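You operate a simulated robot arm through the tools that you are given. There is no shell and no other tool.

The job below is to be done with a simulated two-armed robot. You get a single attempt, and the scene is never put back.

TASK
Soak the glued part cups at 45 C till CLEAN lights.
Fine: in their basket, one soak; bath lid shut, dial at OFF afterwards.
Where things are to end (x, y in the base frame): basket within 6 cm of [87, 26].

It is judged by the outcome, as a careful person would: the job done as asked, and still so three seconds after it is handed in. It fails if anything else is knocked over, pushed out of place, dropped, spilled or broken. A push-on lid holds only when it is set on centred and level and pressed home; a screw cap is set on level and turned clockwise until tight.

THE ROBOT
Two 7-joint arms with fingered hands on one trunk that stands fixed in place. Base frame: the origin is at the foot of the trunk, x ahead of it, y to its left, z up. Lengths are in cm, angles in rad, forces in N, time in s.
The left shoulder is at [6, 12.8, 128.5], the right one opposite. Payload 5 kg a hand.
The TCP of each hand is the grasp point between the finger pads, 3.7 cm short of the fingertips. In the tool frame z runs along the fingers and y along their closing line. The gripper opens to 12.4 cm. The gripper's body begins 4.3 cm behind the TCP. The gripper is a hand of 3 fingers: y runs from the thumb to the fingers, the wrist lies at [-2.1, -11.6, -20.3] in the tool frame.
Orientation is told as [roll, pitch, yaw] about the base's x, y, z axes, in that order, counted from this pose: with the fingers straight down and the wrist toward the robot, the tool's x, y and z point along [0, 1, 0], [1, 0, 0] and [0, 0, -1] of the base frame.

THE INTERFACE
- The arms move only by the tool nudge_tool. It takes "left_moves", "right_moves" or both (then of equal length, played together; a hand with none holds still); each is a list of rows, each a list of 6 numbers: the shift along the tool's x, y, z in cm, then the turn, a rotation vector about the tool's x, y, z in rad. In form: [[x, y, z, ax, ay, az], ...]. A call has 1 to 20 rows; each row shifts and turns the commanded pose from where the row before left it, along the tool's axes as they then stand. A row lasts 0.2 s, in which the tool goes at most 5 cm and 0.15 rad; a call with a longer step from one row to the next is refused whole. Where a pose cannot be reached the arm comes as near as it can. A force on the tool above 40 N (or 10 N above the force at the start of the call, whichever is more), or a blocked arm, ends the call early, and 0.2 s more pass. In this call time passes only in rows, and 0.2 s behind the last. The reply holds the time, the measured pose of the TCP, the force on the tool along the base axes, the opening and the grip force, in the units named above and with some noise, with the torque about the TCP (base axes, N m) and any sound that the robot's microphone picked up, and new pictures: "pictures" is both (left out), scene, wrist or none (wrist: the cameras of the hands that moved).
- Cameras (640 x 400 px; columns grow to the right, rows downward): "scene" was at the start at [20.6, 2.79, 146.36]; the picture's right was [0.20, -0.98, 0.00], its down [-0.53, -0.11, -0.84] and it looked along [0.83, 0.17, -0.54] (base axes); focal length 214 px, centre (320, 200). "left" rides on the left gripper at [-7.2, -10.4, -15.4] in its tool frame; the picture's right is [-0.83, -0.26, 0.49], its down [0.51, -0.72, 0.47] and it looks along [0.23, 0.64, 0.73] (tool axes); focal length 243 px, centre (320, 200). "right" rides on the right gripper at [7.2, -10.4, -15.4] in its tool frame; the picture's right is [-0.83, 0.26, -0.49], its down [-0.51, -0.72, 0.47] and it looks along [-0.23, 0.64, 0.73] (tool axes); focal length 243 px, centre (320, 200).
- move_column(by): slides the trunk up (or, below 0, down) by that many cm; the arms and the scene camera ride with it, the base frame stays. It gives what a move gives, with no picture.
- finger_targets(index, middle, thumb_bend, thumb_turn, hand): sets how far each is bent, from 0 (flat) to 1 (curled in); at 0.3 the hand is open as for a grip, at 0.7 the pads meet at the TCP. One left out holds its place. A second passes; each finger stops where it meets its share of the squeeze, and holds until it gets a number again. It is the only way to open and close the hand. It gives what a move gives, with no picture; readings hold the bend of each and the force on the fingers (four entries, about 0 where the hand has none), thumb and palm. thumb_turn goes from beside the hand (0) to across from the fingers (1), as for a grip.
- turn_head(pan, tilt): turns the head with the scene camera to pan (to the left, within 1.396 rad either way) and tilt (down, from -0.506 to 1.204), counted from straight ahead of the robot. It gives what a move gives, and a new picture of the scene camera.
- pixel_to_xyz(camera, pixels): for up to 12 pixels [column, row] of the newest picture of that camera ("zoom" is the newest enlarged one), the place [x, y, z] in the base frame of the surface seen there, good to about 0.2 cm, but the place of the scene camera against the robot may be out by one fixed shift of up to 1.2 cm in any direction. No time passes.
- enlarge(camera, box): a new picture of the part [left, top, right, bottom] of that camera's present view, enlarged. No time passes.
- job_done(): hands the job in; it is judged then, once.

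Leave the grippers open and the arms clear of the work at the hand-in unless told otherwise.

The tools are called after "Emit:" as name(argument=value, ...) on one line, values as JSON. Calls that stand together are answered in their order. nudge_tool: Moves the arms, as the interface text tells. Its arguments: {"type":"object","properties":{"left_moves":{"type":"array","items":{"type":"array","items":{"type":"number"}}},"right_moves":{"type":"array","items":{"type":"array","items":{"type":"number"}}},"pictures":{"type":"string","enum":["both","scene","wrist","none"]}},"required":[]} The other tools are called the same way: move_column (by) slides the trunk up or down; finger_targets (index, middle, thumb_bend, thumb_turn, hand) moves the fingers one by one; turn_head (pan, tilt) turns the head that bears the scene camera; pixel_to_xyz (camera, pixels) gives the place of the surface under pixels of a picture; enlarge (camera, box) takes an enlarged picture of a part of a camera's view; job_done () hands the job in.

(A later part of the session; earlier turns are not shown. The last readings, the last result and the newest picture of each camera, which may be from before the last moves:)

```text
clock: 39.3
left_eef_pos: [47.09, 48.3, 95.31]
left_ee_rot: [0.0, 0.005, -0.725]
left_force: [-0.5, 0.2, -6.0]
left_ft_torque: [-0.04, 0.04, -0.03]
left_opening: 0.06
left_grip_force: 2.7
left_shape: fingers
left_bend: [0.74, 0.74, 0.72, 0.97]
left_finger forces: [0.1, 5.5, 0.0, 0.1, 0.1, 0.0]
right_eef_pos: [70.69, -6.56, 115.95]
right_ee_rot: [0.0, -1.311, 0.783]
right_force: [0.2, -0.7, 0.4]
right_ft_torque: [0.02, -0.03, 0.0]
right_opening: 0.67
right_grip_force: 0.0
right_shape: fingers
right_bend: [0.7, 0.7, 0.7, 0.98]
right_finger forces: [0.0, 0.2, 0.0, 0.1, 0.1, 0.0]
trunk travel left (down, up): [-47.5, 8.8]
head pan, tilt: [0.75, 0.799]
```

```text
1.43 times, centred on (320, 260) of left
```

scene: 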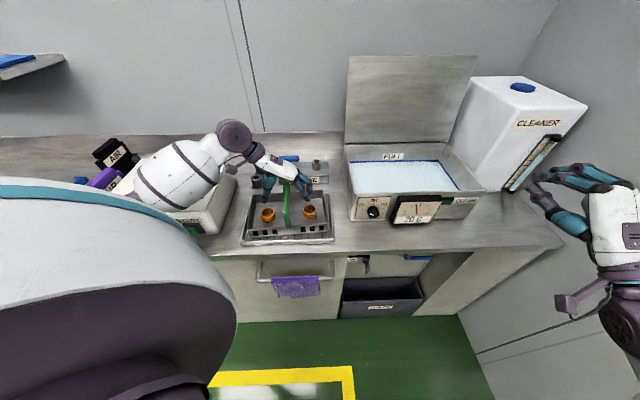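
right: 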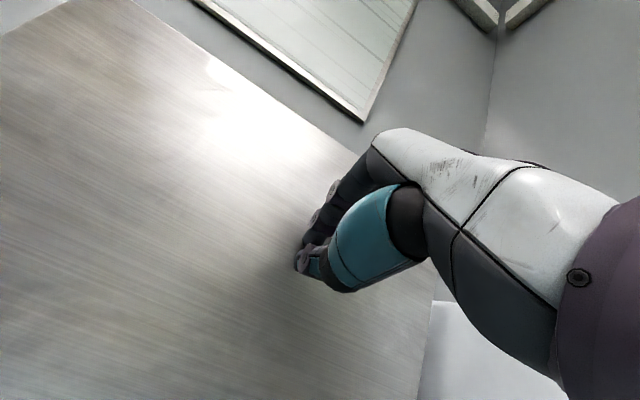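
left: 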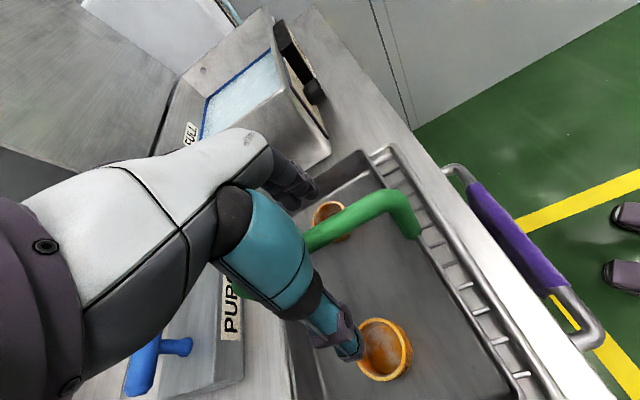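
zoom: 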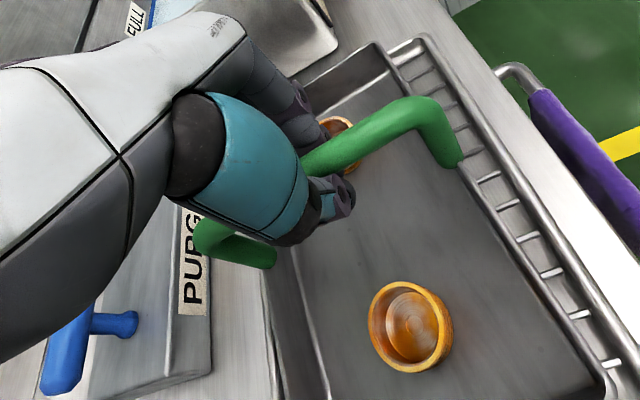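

The fingers closed under the handle rather than on it (opening 0.06, only the middle finger loaded). I reopen partway, rise 0.9 cm and close again for a firmer pinch.

Emit:
finger_targets(hand="left", index=0.5, middle=0.5, thumb_bend=0.5)

Emit:
nudge_tool(left_moves=[[0, 0, -0.9, 0, 0, 0]], pictures="wrist")

Emit:
finger_targets(hand="left", index=0.72, middle=0.72, thumb_bend=0.72)

Emit:
enlarge(camera="left", box=[180, 120, 460, 400])

Emit:
enlarge(camera="scene", box=[210, 130, 370, 260])

```text
clock: 40.3
left_eef_pos: [46.84, 48.41, 95.37]
left_ee_rot: [-0.001, 0.003, -0.724]
left_force: [-0.7, 0.4, 0.3]
left_ft_torque: [0.03, 0.04, -0.03]
left_opening: 6.69
left_grip_force: 0.0
left_shape: fingers
left_bend: [0.5, 0.5, 0.5, 0.97]
left_finger forces: [0.0, 0.0, 0.0, 0.1, 0.1, 0.0]
right_eef_pos: [70.76, -6.54, 116.09]
right_ee_rot: [0.002, -1.31, 0.784]
right_force: [0.3, 0.0, -0.2]
right_ft_torque: [0.01, -0.02, 0.01]
right_opening: 0.67
right_grip_force: 0.0
right_shape: fingers
right_bend: [0.7, 0.7, 0.7, 0.98]
right_finger forces: [0.0, 0.0, 0.0, 0.1, 0.0, 0.0]
trunk travel left (down, up): [-47.5, 8.8]
head pan, tilt: [0.75, 0.799]
```

```text
clock: 40.7
left_eef_pos: [46.97, 48.35, 96.15]
left_ee_rot: [0.0, 0.003, -0.724]
left_force: [-0.8, 1.1, -0.1]
left_ft_torque: [0.01, 0.0, 0.02]
left_opening: 6.72
left_grip_force: 0.0
left_shape: fingers
left_bend: [0.5, 0.5, 0.5, 0.97]
left_finger forces: [0.0, 0.0, 0.0, 0.0, 0.0, 0.0]
right_eef_pos: [70.69, -6.44, 116.04]
right_ee_rot: [0.001, -1.309, 0.784]
right_force: [-0.4, -0.8, -0.1]
right_ft_torque: [0.01, -0.02, 0.0]
right_opening: 0.66
right_grip_force: 0.1
right_shape: fingers
right_bend: [0.7, 0.7, 0.7, 0.98]
right_finger forces: [0.1, 0.0, 0.0, 0.1, 0.1, 0.1]
trunk travel left (down, up): [-47.5, 8.8]
head pan, tilt: [0.75, 0.799]
```

left: 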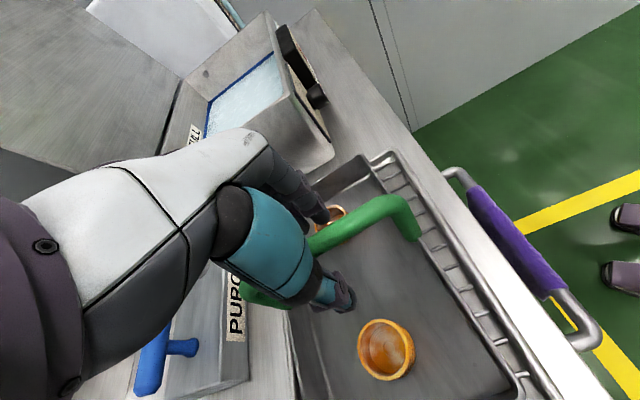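

```text
clock: 41.7
left_eef_pos: [47.0, 48.32, 96.27]
left_ee_rot: [0.0, 0.004, -0.724]
left_force: [0.0, 0.1, -3.6]
left_ft_torque: [-0.01, 0.03, 0.0]
left_opening: 0.74
left_grip_force: 7.0
left_shape: fingers
left_bend: [0.71, 0.71, 0.7, 0.97]
left_finger forces: [5.6, 3.3, 0.0, 0.0, 5.0, 0.1]
right_eef_pos: [70.72, -6.5, 116.09]
right_ee_rot: [0.001, -1.31, 0.784]
right_force: [-0.1, 0.0, -0.4]
right_ft_torque: [-0.04, -0.01, 0.02]
right_opening: 0.68
right_grip_force: 0.0
right_shape: fingers
right_bend: [0.7, 0.7, 0.7, 0.98]
right_finger forces: [0.0, 0.0, 0.0, 0.1, 0.0, 0.1]
trunk travel left (down, up): [-47.5, 8.8]
head pan, tilt: [0.75, 0.799]
```

```text
1.43 times, centred on (320, 260) of left
```

zoom: 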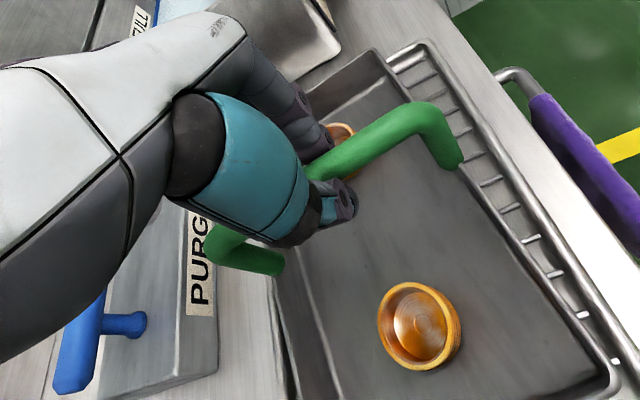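

```text
3.08 times, centred on (290, 195) of scene
```

zoom: 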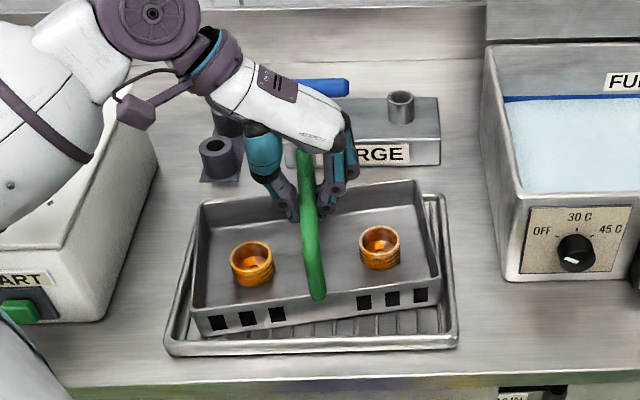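

Now index, middle and thumb all press on the handle. I tighten a bit more and then lift 1.5 cm to test.

Emit:
finger_targets(hand="left", index=0.8, middle=0.8, thumb_bend=0.8)

Emit:
nudge_tool(left_moves=[[0, 0, -0.5, 0, 0, 0], [0, 0, -0.5, 0, 0, 0], [0, 0, -0.5, 0, 0, 0]])

Emit:
enlarge(camera="scene", box=[210, 130, 370, 260])

```text
clock: 42.7
left_eef_pos: [47.01, 48.14, 96.17]
left_ee_rot: [0.001, 0.003, -0.725]
left_force: [0.6, -1.0, -4.4]
left_ft_torque: [-0.16, 0.08, -0.16]
left_opening: 0.01
left_grip_force: 7.8
left_shape: fingers
left_bend: [0.75, 0.76, 0.73, 0.97]
left_finger forces: [0.0, 12.1, 0.1, 0.1, 2.7, 0.1]
right_eef_pos: [70.71, -6.48, 115.98]
right_ee_rot: [0.003, -1.311, 0.783]
right_force: [0.1, 0.0, 0.2]
right_ft_torque: [-0.03, -0.03, 0.0]
right_opening: 0.69
right_grip_force: 0.0
right_shape: fingers
right_bend: [0.7, 0.7, 0.7, 0.98]
right_finger forces: [0.1, 0.0, 0.0, 0.1, 0.0, 0.1]
trunk travel left (down, up): [-47.5, 8.8]
head pan, tilt: [0.75, 0.799]
```

```text
clock: 43.5
left_eef_pos: [47.03, 48.33, 97.69]
left_ee_rot: [0.0, 0.002, -0.725]
left_force: [0.1, -0.3, -5.6]
left_ft_torque: [-0.09, 0.02, -0.04]
left_opening: 0.0
left_grip_force: 6.1
left_shape: fingers
left_bend: [0.75, 0.79, 0.73, 0.96]
left_finger forces: [0.0, 7.8, 0.1, 0.0, 4.6, 0.0]
right_eef_pos: [70.91, -6.47, 115.97]
right_ee_rot: [0.001, -1.311, 0.784]
right_force: [0.6, 0.1, -0.6]
right_ft_torque: [0.03, 0.01, 0.03]
right_opening: 0.66
right_grip_force: 0.1
right_shape: fingers
right_bend: [0.7, 0.7, 0.7, 0.98]
right_finger forces: [0.0, 0.0, 0.0, 0.1, 0.0, 0.0]
trunk travel left (down, up): [-47.5, 8.8]
head pan, tilt: [0.75, 0.799]
```

scene: 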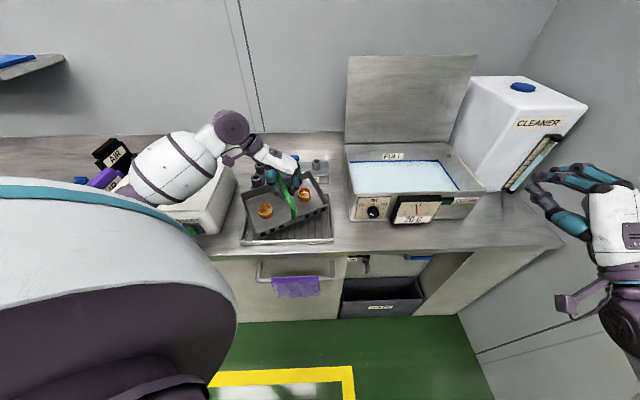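
left: 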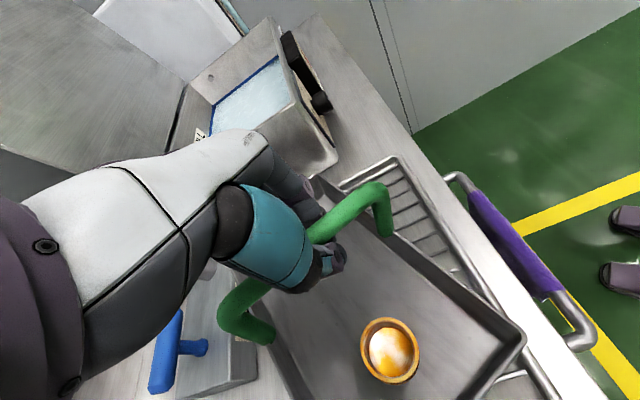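

```text
3.08 times, centred on (290, 195) of scene
```

zoom: 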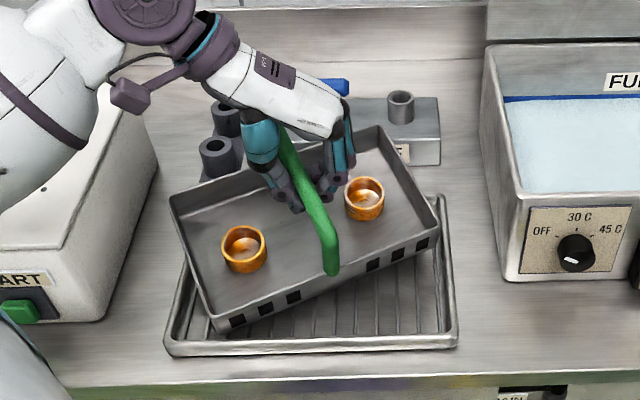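

The basket came up but twisted about the vertical in the grip when I squeezed harder; both cups are still in it. I measure how far it turned before going on.

Emit:
pixel_to_xyz(camera="left", pixels=[[330, 227], [350, 210], [368, 195], [232, 300], [248, 287], [525, 340], [450, 262], [390, 350], [270, 335]])

Emit:
pixel_to_xyz(camera="zoom", pixels=[[330, 268], [315, 225], [300, 180], [285, 145], [215, 318], [440, 220], [170, 195], [378, 130], [245, 250], [365, 198]])

Emit:
enlarge(camera="left", box=[200, 120, 480, 400])

```text
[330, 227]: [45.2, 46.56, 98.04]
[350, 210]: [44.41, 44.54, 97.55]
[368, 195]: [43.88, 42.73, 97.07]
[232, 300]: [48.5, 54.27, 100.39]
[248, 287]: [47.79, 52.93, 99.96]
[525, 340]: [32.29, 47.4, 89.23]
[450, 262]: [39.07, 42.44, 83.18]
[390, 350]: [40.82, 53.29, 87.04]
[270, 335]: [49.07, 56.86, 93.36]
```

```text
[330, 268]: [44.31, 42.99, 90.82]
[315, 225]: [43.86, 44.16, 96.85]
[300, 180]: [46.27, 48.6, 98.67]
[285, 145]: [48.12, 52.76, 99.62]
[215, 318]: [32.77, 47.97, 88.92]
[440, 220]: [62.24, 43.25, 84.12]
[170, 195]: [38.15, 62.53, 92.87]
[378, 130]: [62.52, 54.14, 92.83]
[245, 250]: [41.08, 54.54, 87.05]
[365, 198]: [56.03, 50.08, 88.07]
```

```text
1.43 times, centred on (340, 260) of left
```

zoom: 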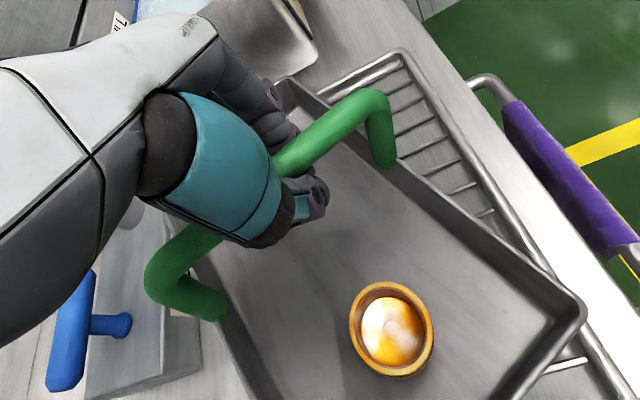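

The handle is turned about 20° and tipped 15° (front low). I'll raise slightly, turn the hand back by 20° so the basket lines up over its tray, then set it down and take a better hook grip.

Emit:
nudge_tool(left_moves=[[0, 0, -0.5, 0, 0, 0], [0, 0, -0.5, 0, 0, 0], [0, 0, -0.5, 0, 0, 0], [0, 0, 0, 0, 0, 0.06], [0, 0, 0, 0, 0, 0.06], [0, 0, 0, 0, 0, 0.06], [0, 0, 0, 0, 0, 0.06], [0, 0, 0, 0, 0, 0.06], [0, 0, 0, 0, 0, 0.05]])

Emit:
enlarge(camera="scene", box=[210, 130, 370, 260])

```text
clock: 45.5
left_eef_pos: [46.98, 48.45, 99.05]
left_ee_rot: [-0.003, 0.004, -1.075]
left_force: [-1.1, 0.5, -6.6]
left_ft_torque: [-0.1, 0.05, 0.02]
left_opening: 0.0
left_grip_force: 4.9
left_shape: fingers
left_bend: [0.76, 0.79, 0.74, 0.97]
left_finger forces: [0.2, 6.9, 0.0, 0.0, 2.6, 0.1]
right_eef_pos: [70.82, -6.53, 115.9]
right_ee_rot: [0.002, -1.311, 0.783]
right_force: [1.3, 0.2, 0.8]
right_ft_torque: [0.06, 0.0, -0.03]
right_opening: 0.64
right_grip_force: 0.0
right_shape: fingers
right_bend: [0.7, 0.7, 0.7, 0.98]
right_finger forces: [0.1, 0.1, 0.0, 0.0, 0.1, 0.0]
trunk travel left (down, up): [-47.5, 8.8]
head pan, tilt: [0.75, 0.799]
```

scene: 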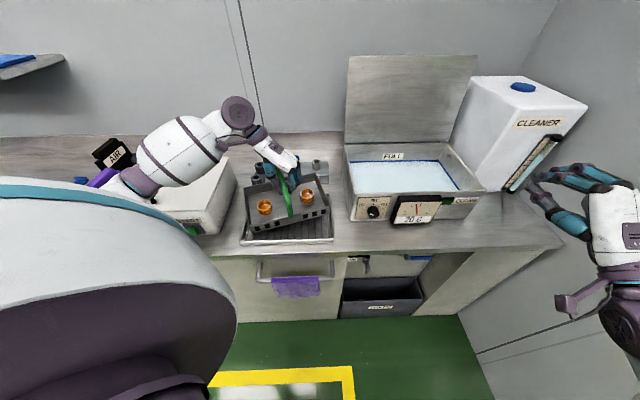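
left: 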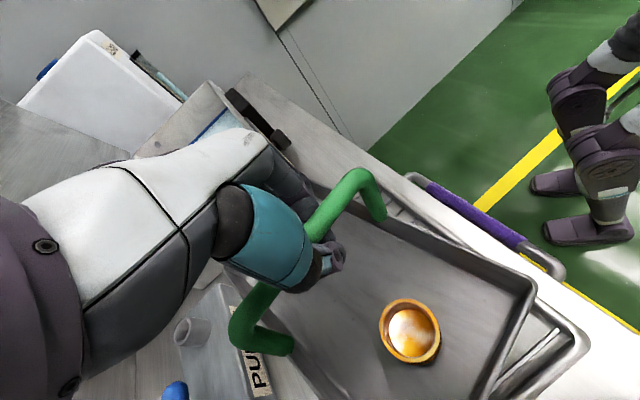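

```text
3.08 times, centred on (290, 195) of scene
```

zoom: 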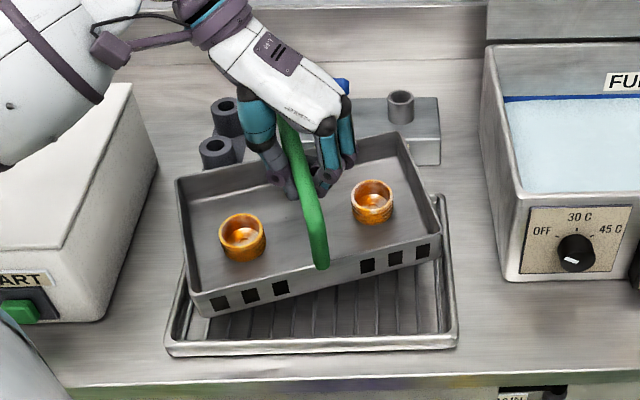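

Better aligned now. I measure the handle direction and basket corners again.

Emit:
pixel_to_xyz(camera="left", pixels=[[350, 182], [338, 200], [322, 222], [270, 290], [248, 318], [532, 295], [410, 330]])

Emit:
pixel_to_xyz(camera="zoom", pixels=[[197, 300], [440, 232], [180, 180], [400, 138], [242, 240], [372, 200], [320, 262], [290, 150]])

```text
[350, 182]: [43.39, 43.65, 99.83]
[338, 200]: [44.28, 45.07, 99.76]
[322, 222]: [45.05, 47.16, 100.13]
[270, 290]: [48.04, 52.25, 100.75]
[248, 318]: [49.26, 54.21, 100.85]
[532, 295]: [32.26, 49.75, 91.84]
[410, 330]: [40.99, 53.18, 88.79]
```

```text
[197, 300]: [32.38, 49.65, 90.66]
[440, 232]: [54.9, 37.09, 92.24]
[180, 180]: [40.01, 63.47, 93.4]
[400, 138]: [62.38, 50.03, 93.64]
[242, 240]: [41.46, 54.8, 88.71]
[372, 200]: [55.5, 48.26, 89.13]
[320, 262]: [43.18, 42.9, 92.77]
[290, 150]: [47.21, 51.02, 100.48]
```

The basket hangs nearly level now but still points 61° instead of ~47°. I turn the hand another 14° and look.

Emit:
nudge_tool(left_moves=[[0, 0, 0, 0, 0, 0.05], [0, 0, 0, 0, 0, 0.05], [0, 0, 0, 0, 0, 0.05], [0, 0, 0, 0, 0, 0.05], [0, 0, 0, 0, 0, 0.05]])

Emit:
enlarge(camera="scene", box=[210, 130, 370, 260])

Emit:
pixel_to_xyz(camera="zoom", pixels=[[197, 300], [440, 232], [180, 180], [400, 138]])

```text
clock: 46.7
left_eef_pos: [47.01, 48.49, 99.17]
left_ee_rot: [-0.002, 0.004, -1.324]
left_force: [0.2, 0.0, -7.0]
left_ft_torque: [-0.1, 0.07, -0.02]
left_opening: 0.0
left_grip_force: 4.3
left_shape: fingers
left_bend: [0.76, 0.79, 0.74, 0.97]
left_finger forces: [0.3, 6.5, 0.0, 0.0, 2.6, 0.0]
right_eef_pos: [70.79, -6.46, 116.1]
right_ee_rot: [0.003, -1.311, 0.784]
right_force: [-0.6, -0.3, 0.0]
right_ft_torque: [-0.04, -0.02, 0.01]
right_opening: 0.68
right_grip_force: 0.1
right_shape: fingers
right_bend: [0.7, 0.7, 0.7, 0.98]
right_finger forces: [0.1, 0.1, 0.1, 0.0, 0.0, 0.0]
trunk travel left (down, up): [-47.5, 8.8]
head pan, tilt: [0.75, 0.799]
```

scene: 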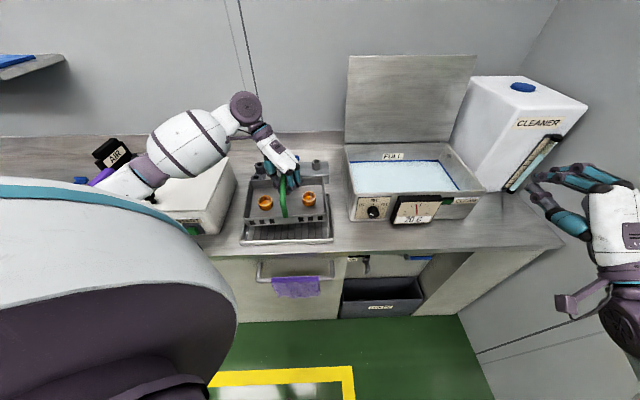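
left: 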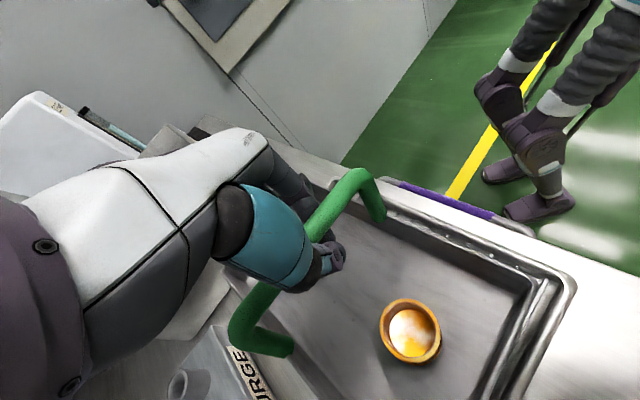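

```text
3.08 times, centred on (290, 195) of scene
```

zoom: 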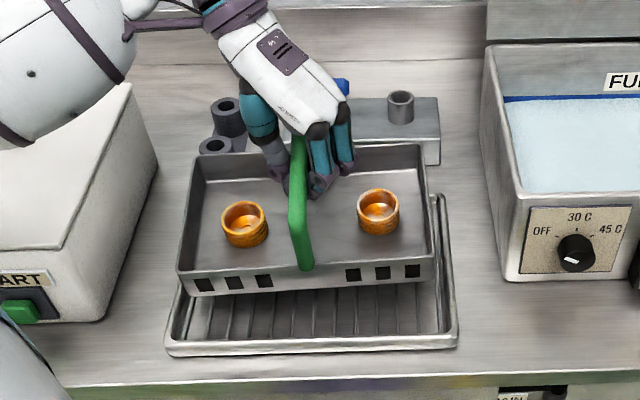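

```text
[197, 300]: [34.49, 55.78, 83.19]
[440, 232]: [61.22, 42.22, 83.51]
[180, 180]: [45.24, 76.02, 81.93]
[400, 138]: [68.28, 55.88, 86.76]
```

The basket is now squared with the bench, level and steady in the hook grip. I measure its rim corners to know its centre relative to the TCP and its lowest point.

Emit:
pixel_to_xyz(camera="zoom", pixels=[[184, 268], [428, 256], [196, 160], [420, 150], [305, 262], [299, 150], [243, 215], [378, 200], [188, 290], [428, 278]])

Emit:
pixel_to_xyz(camera="left", pixels=[[350, 182], [322, 222], [270, 290], [248, 318], [530, 290], [412, 335], [385, 210], [560, 275]])

```text
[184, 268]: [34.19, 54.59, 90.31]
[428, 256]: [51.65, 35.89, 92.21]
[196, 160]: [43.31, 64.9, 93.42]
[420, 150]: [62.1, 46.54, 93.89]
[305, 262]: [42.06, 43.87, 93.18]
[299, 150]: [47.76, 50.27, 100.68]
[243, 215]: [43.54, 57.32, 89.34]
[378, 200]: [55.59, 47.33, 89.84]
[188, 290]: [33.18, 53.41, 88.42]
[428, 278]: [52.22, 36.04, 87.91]
```

```text
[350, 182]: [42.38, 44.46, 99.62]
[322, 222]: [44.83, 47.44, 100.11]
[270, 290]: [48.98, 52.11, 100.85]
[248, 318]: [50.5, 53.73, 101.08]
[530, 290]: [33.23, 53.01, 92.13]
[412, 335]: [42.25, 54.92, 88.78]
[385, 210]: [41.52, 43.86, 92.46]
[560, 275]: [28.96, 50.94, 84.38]
```

The basket is about 25.6 × 14.5 cm, its centre about (0.2, 0.8) from the TCP. I raise it 17 cm gently so its bottom clears the bath wall (z 97).

Emit:
nudge_tool(left_moves=[[0, 0, -0.6, 0, 0, 0], [0, 0, -1.2, 0, 0, 0], [0, 0, -1.5, 0, 0, 0], [0, 0, -1.5, 0, 0, 0], [0, 0, -1.5, 0, 0, 0], [0, 0, -1.5, 0, 0, 0], [0, 0, -1.5, 0, 0, 0], [0, 0, -1.5, 0, 0, 0], [0, 0, -1.5, 0, 0, 0], [0, 0, -1.5, 0, 0, 0], [0, 0, -1.5, 0, 0, 0], [0, 0, -1.2, 0, 0, 0], [0, 0, -0.6, 0, 0, 0]])

Emit:
enlarge(camera="scene", box=[210, 100, 400, 260])

```text
clock: 49.5
left_eef_pos: [47.07, 48.35, 116.47]
left_ee_rot: [-0.004, 0.002, -1.324]
left_force: [-1.0, 0.0, -5.8]
left_ft_torque: [-0.1, 0.08, 0.0]
left_opening: 0.0
left_grip_force: 5.2
left_shape: fingers
left_bend: [0.76, 0.79, 0.74, 0.97]
left_finger forces: [0.6, 6.6, 0.0, 0.0, 2.6, 0.0]
right_eef_pos: [70.76, -6.52, 116.07]
right_ee_rot: [0.002, -1.311, 0.784]
right_force: [0.2, -0.5, 0.0]
right_ft_torque: [-0.03, 0.02, 0.02]
right_opening: 0.64
right_grip_force: 0.0
right_shape: fingers
right_bend: [0.7, 0.7, 0.7, 0.98]
right_finger forces: [0.0, 0.0, 0.1, 0.0, 0.1, 0.1]
trunk travel left (down, up): [-47.5, 8.8]
head pan, tilt: [0.75, 0.799]
```

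scene: 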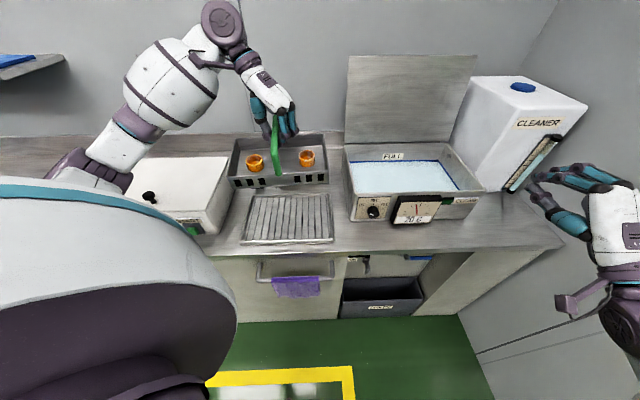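
left: 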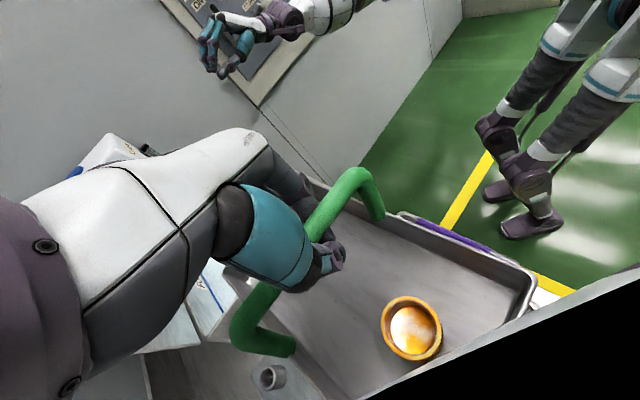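

```text
2.50 times, centred on (305, 180) of scene
```

zoom: 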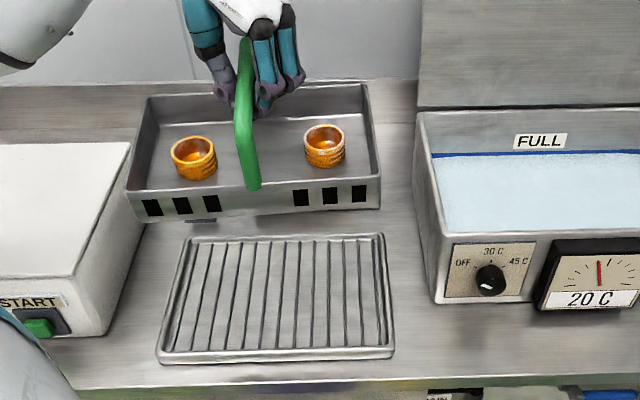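

The basket is level with both cups in place. I carry it to the right toward the bath, the first two thirds of the way.

Emit:
nudge_tool(left_moves=[[0.64, 0.63, 0, 0, 0, 0], [1.28, 1.25, 0, 0, 0, 0], [1.6, 1.566, 0, 0, 0, 0], [1.6, 1.566, 0, 0, 0, 0], [1.6, 1.566, 0, 0, 0, 0], [1.6, 1.566, 0, 0, 0, 0], [1.6, 1.566, 0, 0, 0, 0], [1.6, 1.566, 0, 0, 0, 0], [1.6, 1.566, 0, 0, 0, 0], [1.6, 1.566, 0, 0, 0, 0], [1.6, 1.566, 0, 0, 0, 0], [1.6, 1.566, 0, 0, 0, 0], [1.6, 1.566, 0, 0, 0, 0], [1.6, 1.566, 0, 0, 0, 0], [1.28, 1.25, 0, 0, 0, 0], [0.64, 0.63, 0, 0, 0, 0]])

Emit:
enlarge(camera="scene", box=[280, 40, 500, 240])

```text
clock: 52.9
left_eef_pos: [75.03, 32.07, 116.1]
left_ee_rot: [-0.004, 0.004, -1.326]
left_force: [0.1, 1.0, -6.4]
left_ft_torque: [-0.06, 0.03, 0.0]
left_opening: 0.0
left_grip_force: 4.8
left_shape: fingers
left_bend: [0.77, 0.79, 0.74, 0.97]
left_finger forces: [0.5, 6.5, 0.0, 0.0, 2.7, 0.0]
right_eef_pos: [70.73, -6.49, 115.91]
right_ee_rot: [0.003, -1.311, 0.784]
right_force: [-1.0, -0.1, -0.1]
right_ft_torque: [-0.02, 0.03, -0.02]
right_opening: 0.68
right_grip_force: 0.0
right_shape: fingers
right_bend: [0.7, 0.7, 0.7, 0.98]
right_finger forces: [0.0, 0.0, 0.1, 0.1, 0.1, 0.0]
trunk travel left (down, up): [-47.5, 8.8]
head pan, tilt: [0.75, 0.799]
```

scene: 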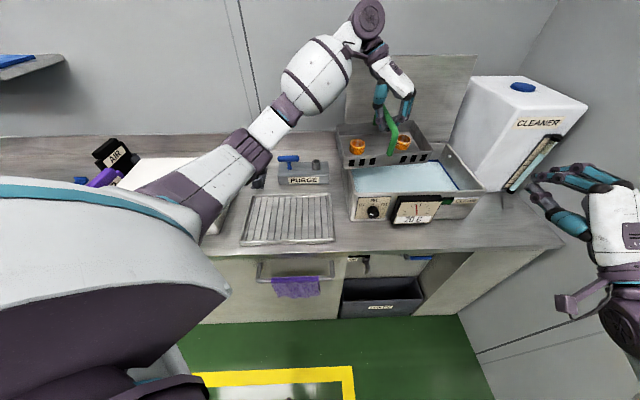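
left: 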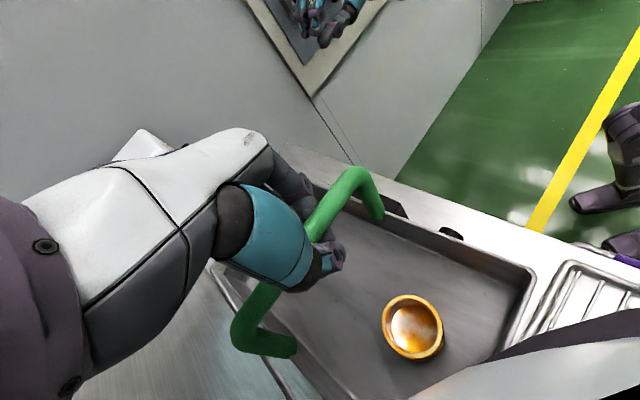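

```text
2.00 times, centred on (390, 140) of scene
```

zoom: 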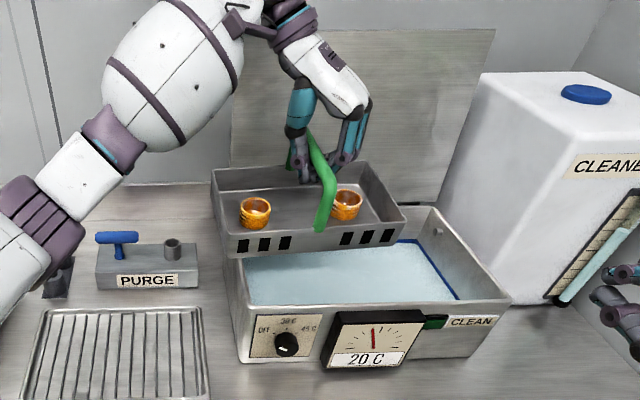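

The basket is over the bath's left part, steady. I carry it the remaining 13 cm to the bath centre.

Emit:
nudge_tool(left_moves=[[0.8, 0.78, 0, 0, 0, 0], [1.4, 1.36, 0, 0, 0, 0], [1.7, 1.65, 0, 0, 0, 0], [1.8, 1.75, 0, 0, 0, 0], [1.7, 1.65, 0, 0, 0, 0], [1.4, 1.36, 0, 0, 0, 0], [0.8, 0.78, 0, 0, 0, 0]])

Emit:
enlarge(camera="scene", box=[310, 70, 510, 240])

```text
clock: 54.5
left_eef_pos: [86.51, 25.42, 116.06]
left_ee_rot: [-0.002, 0.004, -1.322]
left_force: [-0.2, -0.3, -5.4]
left_ft_torque: [-0.1, 0.06, 0.04]
left_opening: 0.0
left_grip_force: 4.5
left_shape: fingers
left_bend: [0.77, 0.79, 0.74, 0.97]
left_finger forces: [0.4, 6.0, 0.1, 0.1, 3.0, 0.0]
right_eef_pos: [70.73, -6.51, 115.96]
right_ee_rot: [0.003, -1.313, 0.783]
right_force: [0.4, -0.3, 0.2]
right_ft_torque: [-0.04, 0.01, -0.01]
right_opening: 0.67
right_grip_force: 0.2
right_shape: fingers
right_bend: [0.7, 0.7, 0.7, 0.98]
right_finger forces: [0.0, 0.1, 0.1, 0.0, 0.0, 0.0]
trunk travel left (down, up): [-47.5, 8.8]
head pan, tilt: [0.75, 0.799]
```

scene: 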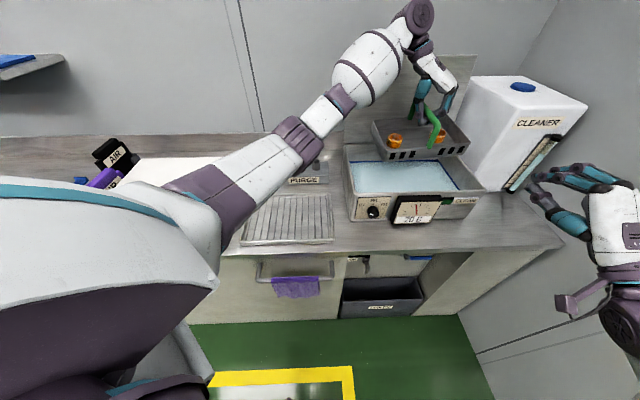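
left: 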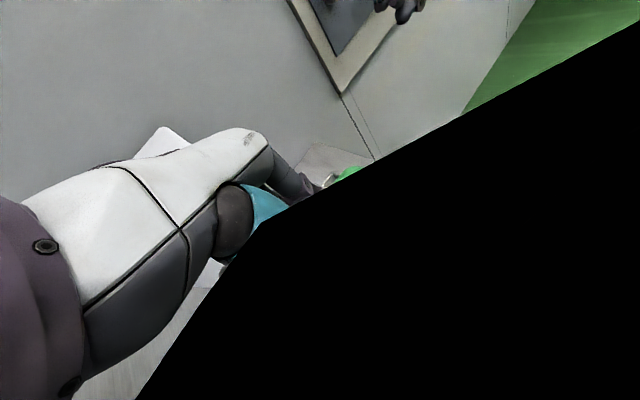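

```text
2.35 times, centred on (410, 155) of scene
```

zoom: 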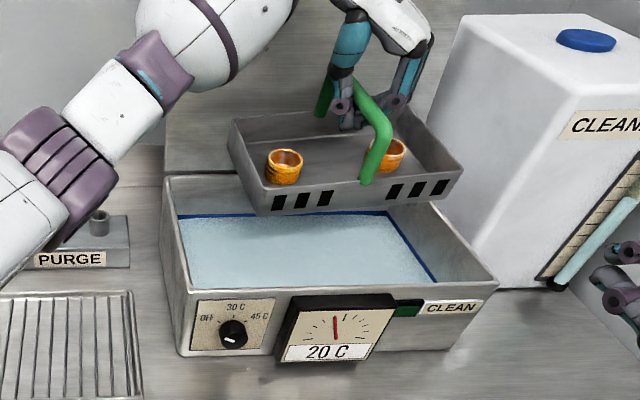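

Now over the bath centre. I measure basket rim corners and bath rim corners in this view to check centring and level before lowering.

Emit:
pixel_to_xyz(camera="zoom", pixels=[[230, 124], [262, 190], [461, 170], [405, 112], [262, 212], [448, 195], [168, 178], [182, 288], [495, 282], [430, 205], [284, 160], [392, 152]])

```text
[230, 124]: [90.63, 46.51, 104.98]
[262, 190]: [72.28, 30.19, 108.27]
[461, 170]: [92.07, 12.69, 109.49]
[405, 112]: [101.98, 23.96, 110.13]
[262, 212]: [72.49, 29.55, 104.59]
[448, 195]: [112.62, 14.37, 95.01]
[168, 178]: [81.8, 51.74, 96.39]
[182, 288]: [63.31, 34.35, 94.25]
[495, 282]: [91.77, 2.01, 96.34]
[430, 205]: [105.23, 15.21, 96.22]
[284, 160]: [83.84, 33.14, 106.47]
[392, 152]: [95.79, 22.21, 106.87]
```

Basket centre ≈ (86.7, 26.1), nearly level, 3° off square – good. I lower it 18 cm smoothly into the liquid.

Emit:
nudge_tool(left_moves=[[0, 0, 0.6, 0, 0, 0.02], [0, 0, 1.2, 0, 0, 0.02], [0, 0, 1.5, 0, 0, 0.02], [0, 0, 1.5, 0, 0, 0], [0, 0, 1.5, 0, 0, 0], [0, 0, 1.5, 0, 0, 0], [0, 0, 1.5, 0, 0, 0], [0, 0, 1.5, 0, 0, 0], [0, 0, 1.5, 0, 0, 0], [0, 0, 1.2, 0, 0, 0], [0, 0, 1.0, 0, 0, 0], [0, 0, 1.0, 0, 0, 0], [0, 0, 0.8, 0, 0, 0], [0, 0, 0.6, 0, 0, 0], [0, 0, 0.5, 0, 0, 0]])

Emit:
enlarge(camera="scene", box=[310, 70, 510, 240])

```text
clock: 57.7
left_eef_pos: [86.54, 25.4, 98.66]
left_ee_rot: [-0.004, 0.004, -1.382]
left_force: [0.2, -0.2, -6.6]
left_ft_torque: [-0.07, 0.04, 0.01]
left_opening: 0.0
left_grip_force: 4.6
left_shape: fingers
left_bend: [0.77, 0.79, 0.74, 0.97]
left_finger forces: [0.5, 6.3, 0.1, 0.0, 2.5, 0.1]
right_eef_pos: [70.76, -6.45, 116.0]
right_ee_rot: [0.004, -1.312, 0.784]
right_force: [-0.2, 0.1, -0.1]
right_ft_torque: [0.04, 0.04, 0.02]
right_opening: 0.67
right_grip_force: 0.1
right_shape: fingers
right_bend: [0.7, 0.7, 0.7, 0.98]
right_finger forces: [0.0, 0.1, 0.1, 0.1, 0.0, 0.1]
trunk travel left (down, up): [-47.5, 8.8]
head pan, tilt: [0.75, 0.799]
```

scene: 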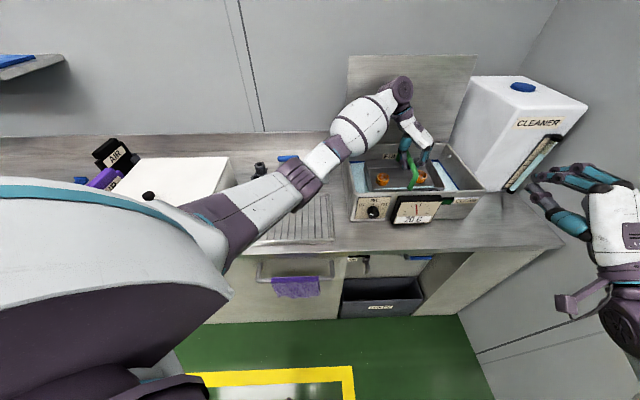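
left: 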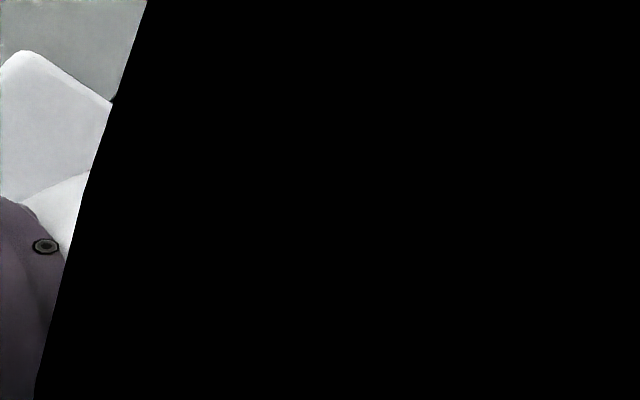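

```text
2.35 times, centred on (410, 155) of scene
```

zoom: 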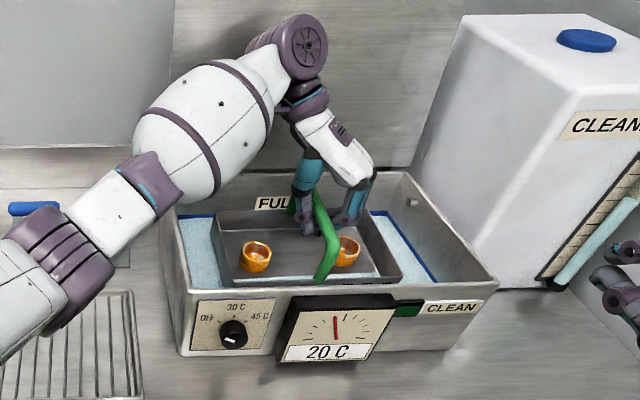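

The basket is entering the liquid between the walls. I lower in small steps and watch the weight come off.

Emit:
nudge_tool(left_moves=[[0, 0, 0.4, 0, 0, 0], [0, 0, 0.4, 0, 0, 0], [0, 0, 0.4, 0, 0, 0], [0, 0, 0.4, 0, 0, 0], [0, 0, 0.4, 0, 0, 0]], pictures="scene")

Emit:
enlarge(camera="scene", box=[310, 70, 510, 240])

```text
clock: 58.9
left_eef_pos: [86.49, 25.44, 96.74]
left_ee_rot: [-0.003, 0.003, -1.385]
left_force: [0.2, 0.1, -7.7]
left_ft_torque: [-0.08, 0.05, -0.02]
left_opening: 0.0
left_grip_force: 4.6
left_shape: fingers
left_bend: [0.77, 0.79, 0.74, 0.97]
left_finger forces: [0.6, 6.2, 0.0, 0.1, 2.6, 0.0]
right_eef_pos: [70.75, -6.44, 115.98]
right_ee_rot: [0.002, -1.311, 0.784]
right_force: [-0.2, -0.2, 0.3]
right_ft_torque: [0.0, -0.02, 0.01]
right_opening: 0.68
right_grip_force: 0.0
right_shape: fingers
right_bend: [0.7, 0.7, 0.7, 0.98]
right_finger forces: [0.0, 0.0, 0.0, 0.0, 0.1, 0.1]
trunk travel left (down, up): [-47.5, 8.8]
head pan, tilt: [0.75, 0.799]
```

scene: 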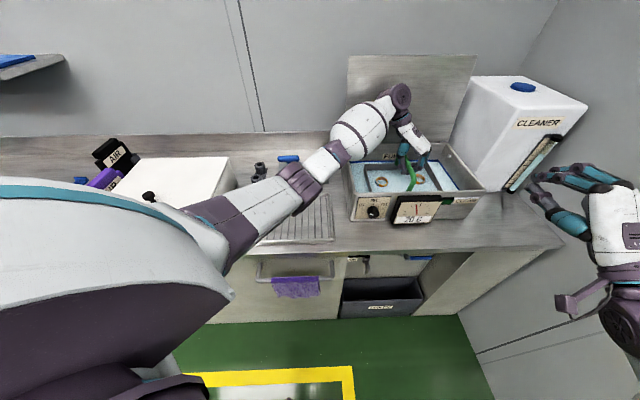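

```text
2.35 times, centred on (410, 155) of scene
```

zoom: 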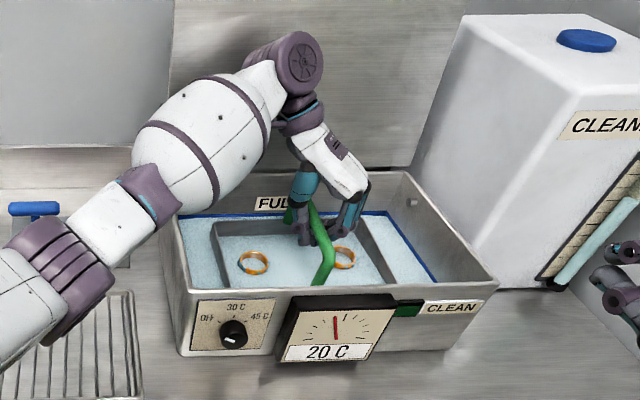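

Liquid is entering the basket around the cups. I keep lowering by small steps.

Emit:
nudge_tool(left_moves=[[0, 0, 0.4, 0, 0, 0], [0, 0, 0.4, 0, 0, 0], [0, 0, 0.3, 0, 0, 0], [0, 0, 0.3, 0, 0, 0]], pictures="scene")

Emit:
enlarge(camera="scene", box=[310, 70, 510, 240])

```text
clock: 59.9
left_eef_pos: [86.56, 25.47, 95.33]
left_ee_rot: [0.0, 0.004, -1.383]
left_force: [0.4, -0.5, -6.3]
left_ft_torque: [-0.04, 0.04, 0.02]
left_opening: 0.01
left_grip_force: 4.5
left_shape: fingers
left_bend: [0.77, 0.79, 0.74, 0.97]
left_finger forces: [0.6, 6.1, 0.0, 0.0, 2.6, 0.1]
right_eef_pos: [70.75, -6.47, 115.98]
right_ee_rot: [0.004, -1.311, 0.783]
right_force: [0.3, -0.4, 0.7]
right_ft_torque: [0.02, 0.0, -0.01]
right_opening: 0.67
right_grip_force: 0.0
right_shape: fingers
right_bend: [0.7, 0.7, 0.7, 0.98]
right_finger forces: [0.1, 0.0, 0.1, 0.1, 0.0, 0.0]
trunk travel left (down, up): [-47.5, 8.8]
head pan, tilt: [0.75, 0.799]
```

scene: 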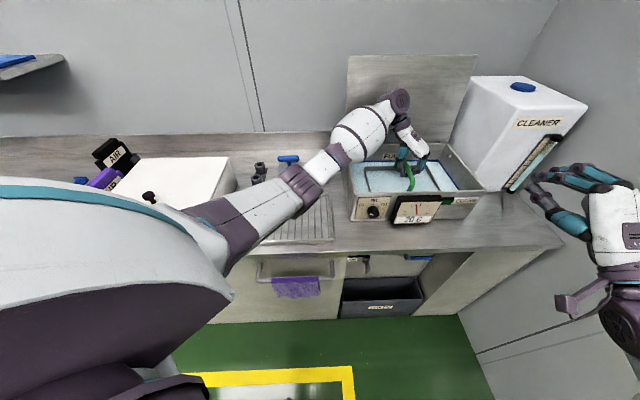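

```text
2.35 times, centred on (410, 155) of scene
```

zoom: 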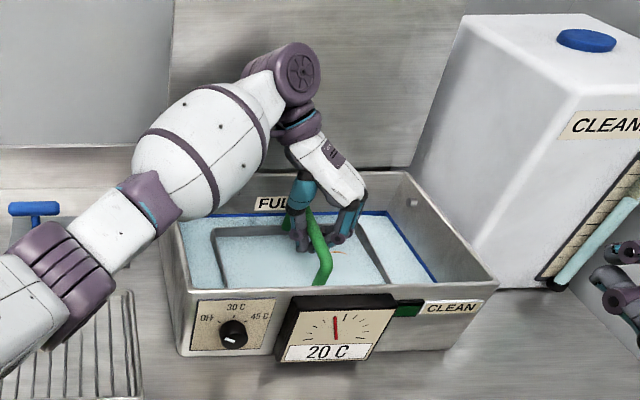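

Cups are submerged; weight still hangs on the hand (6 N). I lower further in 0.3 cm steps.

Emit:
nudge_tool(left_moves=[[0, 0, 0.3, 0, 0, 0], [0, 0, 0.3, 0, 0, 0], [0, 0, 0.3, 0, 0, 0]], pictures="scene")

Emit:
enlarge(camera="scene", box=[310, 70, 510, 240])

```text
clock: 60.7
left_eef_pos: [86.5, 25.42, 94.46]
left_ee_rot: [-0.003, 0.004, -1.383]
left_force: [-0.6, 0.5, -5.3]
left_ft_torque: [-0.09, 0.07, -0.04]
left_opening: 0.0
left_grip_force: 4.7
left_shape: fingers
left_bend: [0.77, 0.79, 0.74, 0.97]
left_finger forces: [0.0, 6.4, 0.1, 0.0, 1.9, 0.0]
right_eef_pos: [70.78, -6.49, 116.09]
right_ee_rot: [0.002, -1.31, 0.784]
right_force: [0.6, 0.4, 0.4]
right_ft_torque: [0.0, 0.0, 0.01]
right_opening: 0.65
right_grip_force: 0.0
right_shape: fingers
right_bend: [0.7, 0.7, 0.7, 0.98]
right_finger forces: [0.1, 0.0, 0.1, 0.1, 0.0, 0.0]
trunk travel left (down, up): [-47.5, 8.8]
head pan, tilt: [0.75, 0.799]
```

scene: 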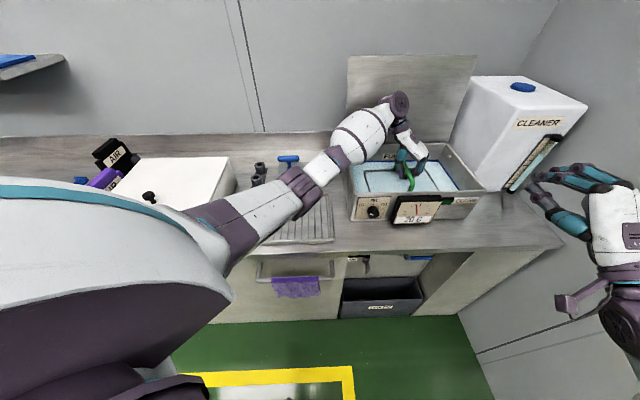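

```text
2.35 times, centred on (410, 155) of scene
```

zoom: 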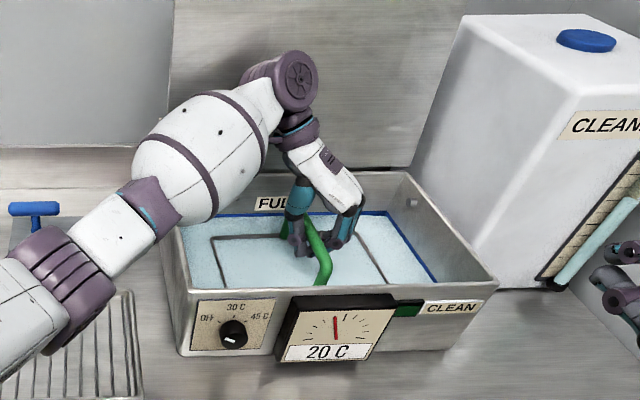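

The load is starting to come off. I lower a bit more.

Emit:
nudge_tool(left_moves=[[0, 0, 0.25, 0, 0, 0], [0, 0, 0.25, 0, 0, 0], [0, 0, 0.25, 0, 0, 0]], pictures="scene")

Emit:
enlarge(camera="scene", box=[310, 70, 510, 240])

```text
clock: 61.5
left_eef_pos: [86.4, 25.31, 93.7]
left_ee_rot: [-0.002, 0.002, -1.384]
left_force: [0.8, -2.3, -1.5]
left_ft_torque: [-0.05, -0.01, -0.01]
left_opening: 0.01
left_grip_force: 1.8
left_shape: fingers
left_bend: [0.77, 0.79, 0.74, 0.97]
left_finger forces: [0.1, 2.6, 0.1, 0.1, 0.8, 0.0]
right_eef_pos: [70.77, -6.42, 116.05]
right_ee_rot: [0.002, -1.311, 0.785]
right_force: [-0.6, -0.2, 0.0]
right_ft_torque: [-0.04, -0.03, 0.01]
right_opening: 0.67
right_grip_force: 0.0
right_shape: fingers
right_bend: [0.7, 0.7, 0.7, 0.98]
right_finger forces: [0.1, 0.0, 0.0, 0.0, 0.0, 0.1]
trunk travel left (down, up): [-47.5, 8.8]
head pan, tilt: [0.75, 0.799]
```

scene: 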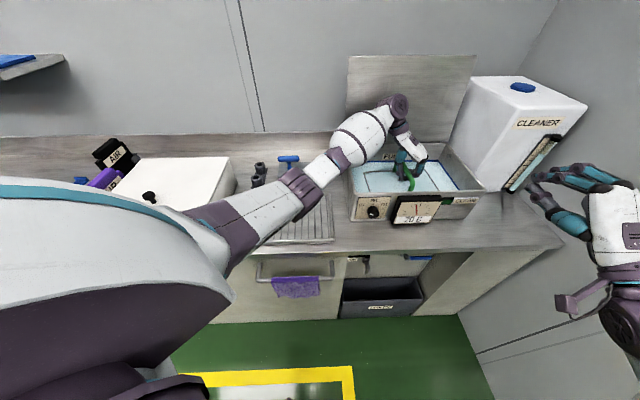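

```text
2.35 times, centred on (410, 155) of scene
```

zoom: 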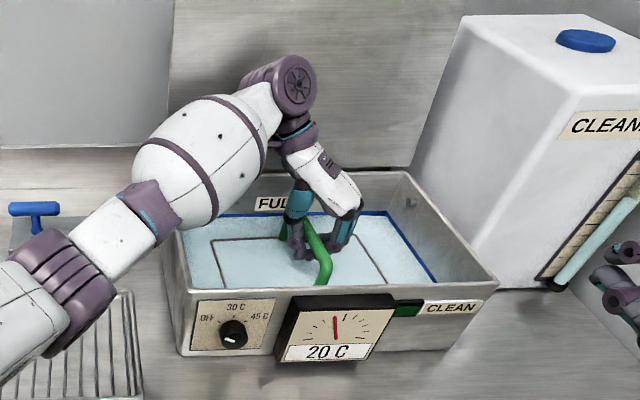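

The basket is resting on the bath floor (load 1.5 N). I open the fingers and rise straight up.

Emit:
finger_targets(hand="left", index=0.45, middle=0.45, thumb_bend=0.45)

Emit:
enlarge(camera="scene", box=[310, 70, 510, 240])

```text
clock: 62.5
left_eef_pos: [86.4, 25.46, 93.59]
left_ee_rot: [-0.003, 0.003, -1.384]
left_force: [-0.6, 0.0, 0.1]
left_ft_torque: [0.01, 0.02, -0.01]
left_opening: 8.24
left_grip_force: 0.0
left_shape: fingers
left_bend: [0.45, 0.45, 0.45, 0.97]
left_finger forces: [0.1, 0.1, 0.1, 0.1, 0.0, 0.0]
right_eef_pos: [70.7, -6.45, 116.11]
right_ee_rot: [0.001, -1.311, 0.784]
right_force: [-0.1, 0.5, 0.2]
right_ft_torque: [0.0, -0.03, -0.01]
right_opening: 0.69
right_grip_force: 0.1
right_shape: fingers
right_bend: [0.7, 0.7, 0.7, 0.98]
right_finger forces: [0.0, 0.0, 0.0, 0.1, 0.1, 0.0]
trunk travel left (down, up): [-47.5, 8.8]
head pan, tilt: [0.75, 0.799]
```

```text
2.35 times, centred on (410, 155) of scene
```

zoom: 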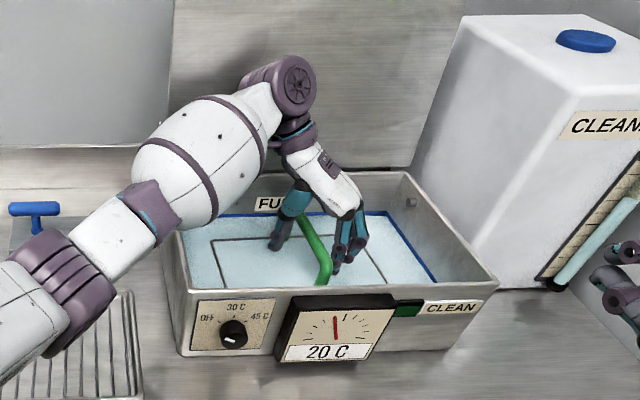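

The handle is free. I rise straight up 24 cm.

Emit:
nudge_tool(left_moves=[[0, 0, -1, 0, 0, 0], [0, 0, -1.5, 0, 0, 0], [0, 0, -2, 0, 0, 0], [0, 0, -3, 0, 0, 0], [0, 0, -4, 0, 0, 0], [0, 0, -4, 0, 0, 0], [0, 0, -4, 0, 0, 0], [0, 0, -4, 0, 0, 0]], pictures="scene")

Emit:
enlarge(camera="scene", box=[310, 70, 510, 240])

```text
clock: 64.3
left_eef_pos: [86.5, 25.33, 117.43]
left_ee_rot: [-0.002, 0.003, -1.383]
left_force: [-0.2, 0.2, -1.5]
left_ft_torque: [0.02, -0.02, 0.04]
left_opening: 8.28
left_grip_force: 0.0
left_shape: fingers
left_bend: [0.45, 0.45, 0.45, 0.97]
left_finger forces: [0.0, 0.0, 0.1, 0.1, 0.0, 0.0]
right_eef_pos: [70.64, -6.55, 116.05]
right_ee_rot: [-0.001, -1.311, 0.786]
right_force: [-0.6, -0.7, -0.9]
right_ft_torque: [0.0, -0.01, 0.0]
right_opening: 0.67
right_grip_force: 0.1
right_shape: fingers
right_bend: [0.7, 0.7, 0.7, 0.98]
right_finger forces: [0.1, 0.0, 0.1, 0.0, 0.1, 0.0]
trunk travel left (down, up): [-47.5, 8.8]
head pan, tilt: [0.75, 0.799]
```

scene: 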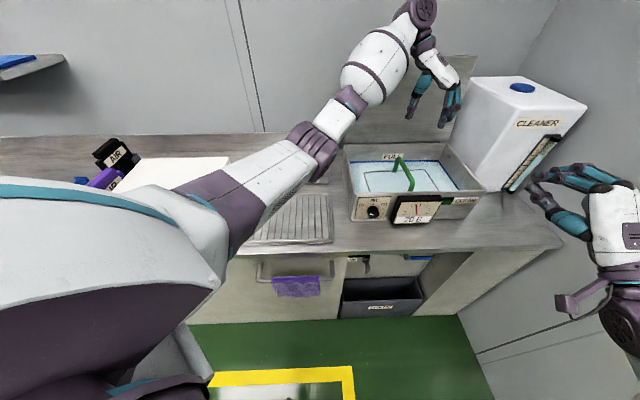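

```text
2.35 times, centred on (410, 155) of scene
```

zoom: 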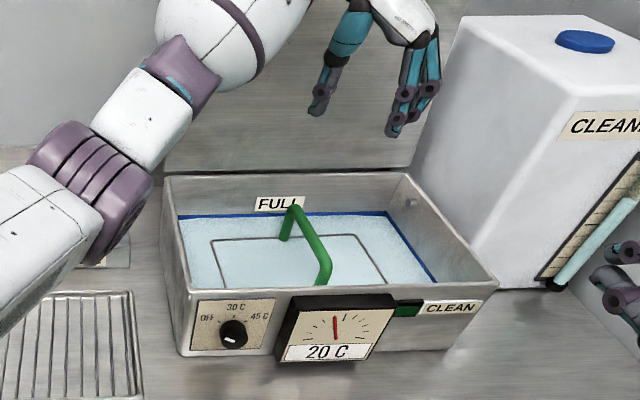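

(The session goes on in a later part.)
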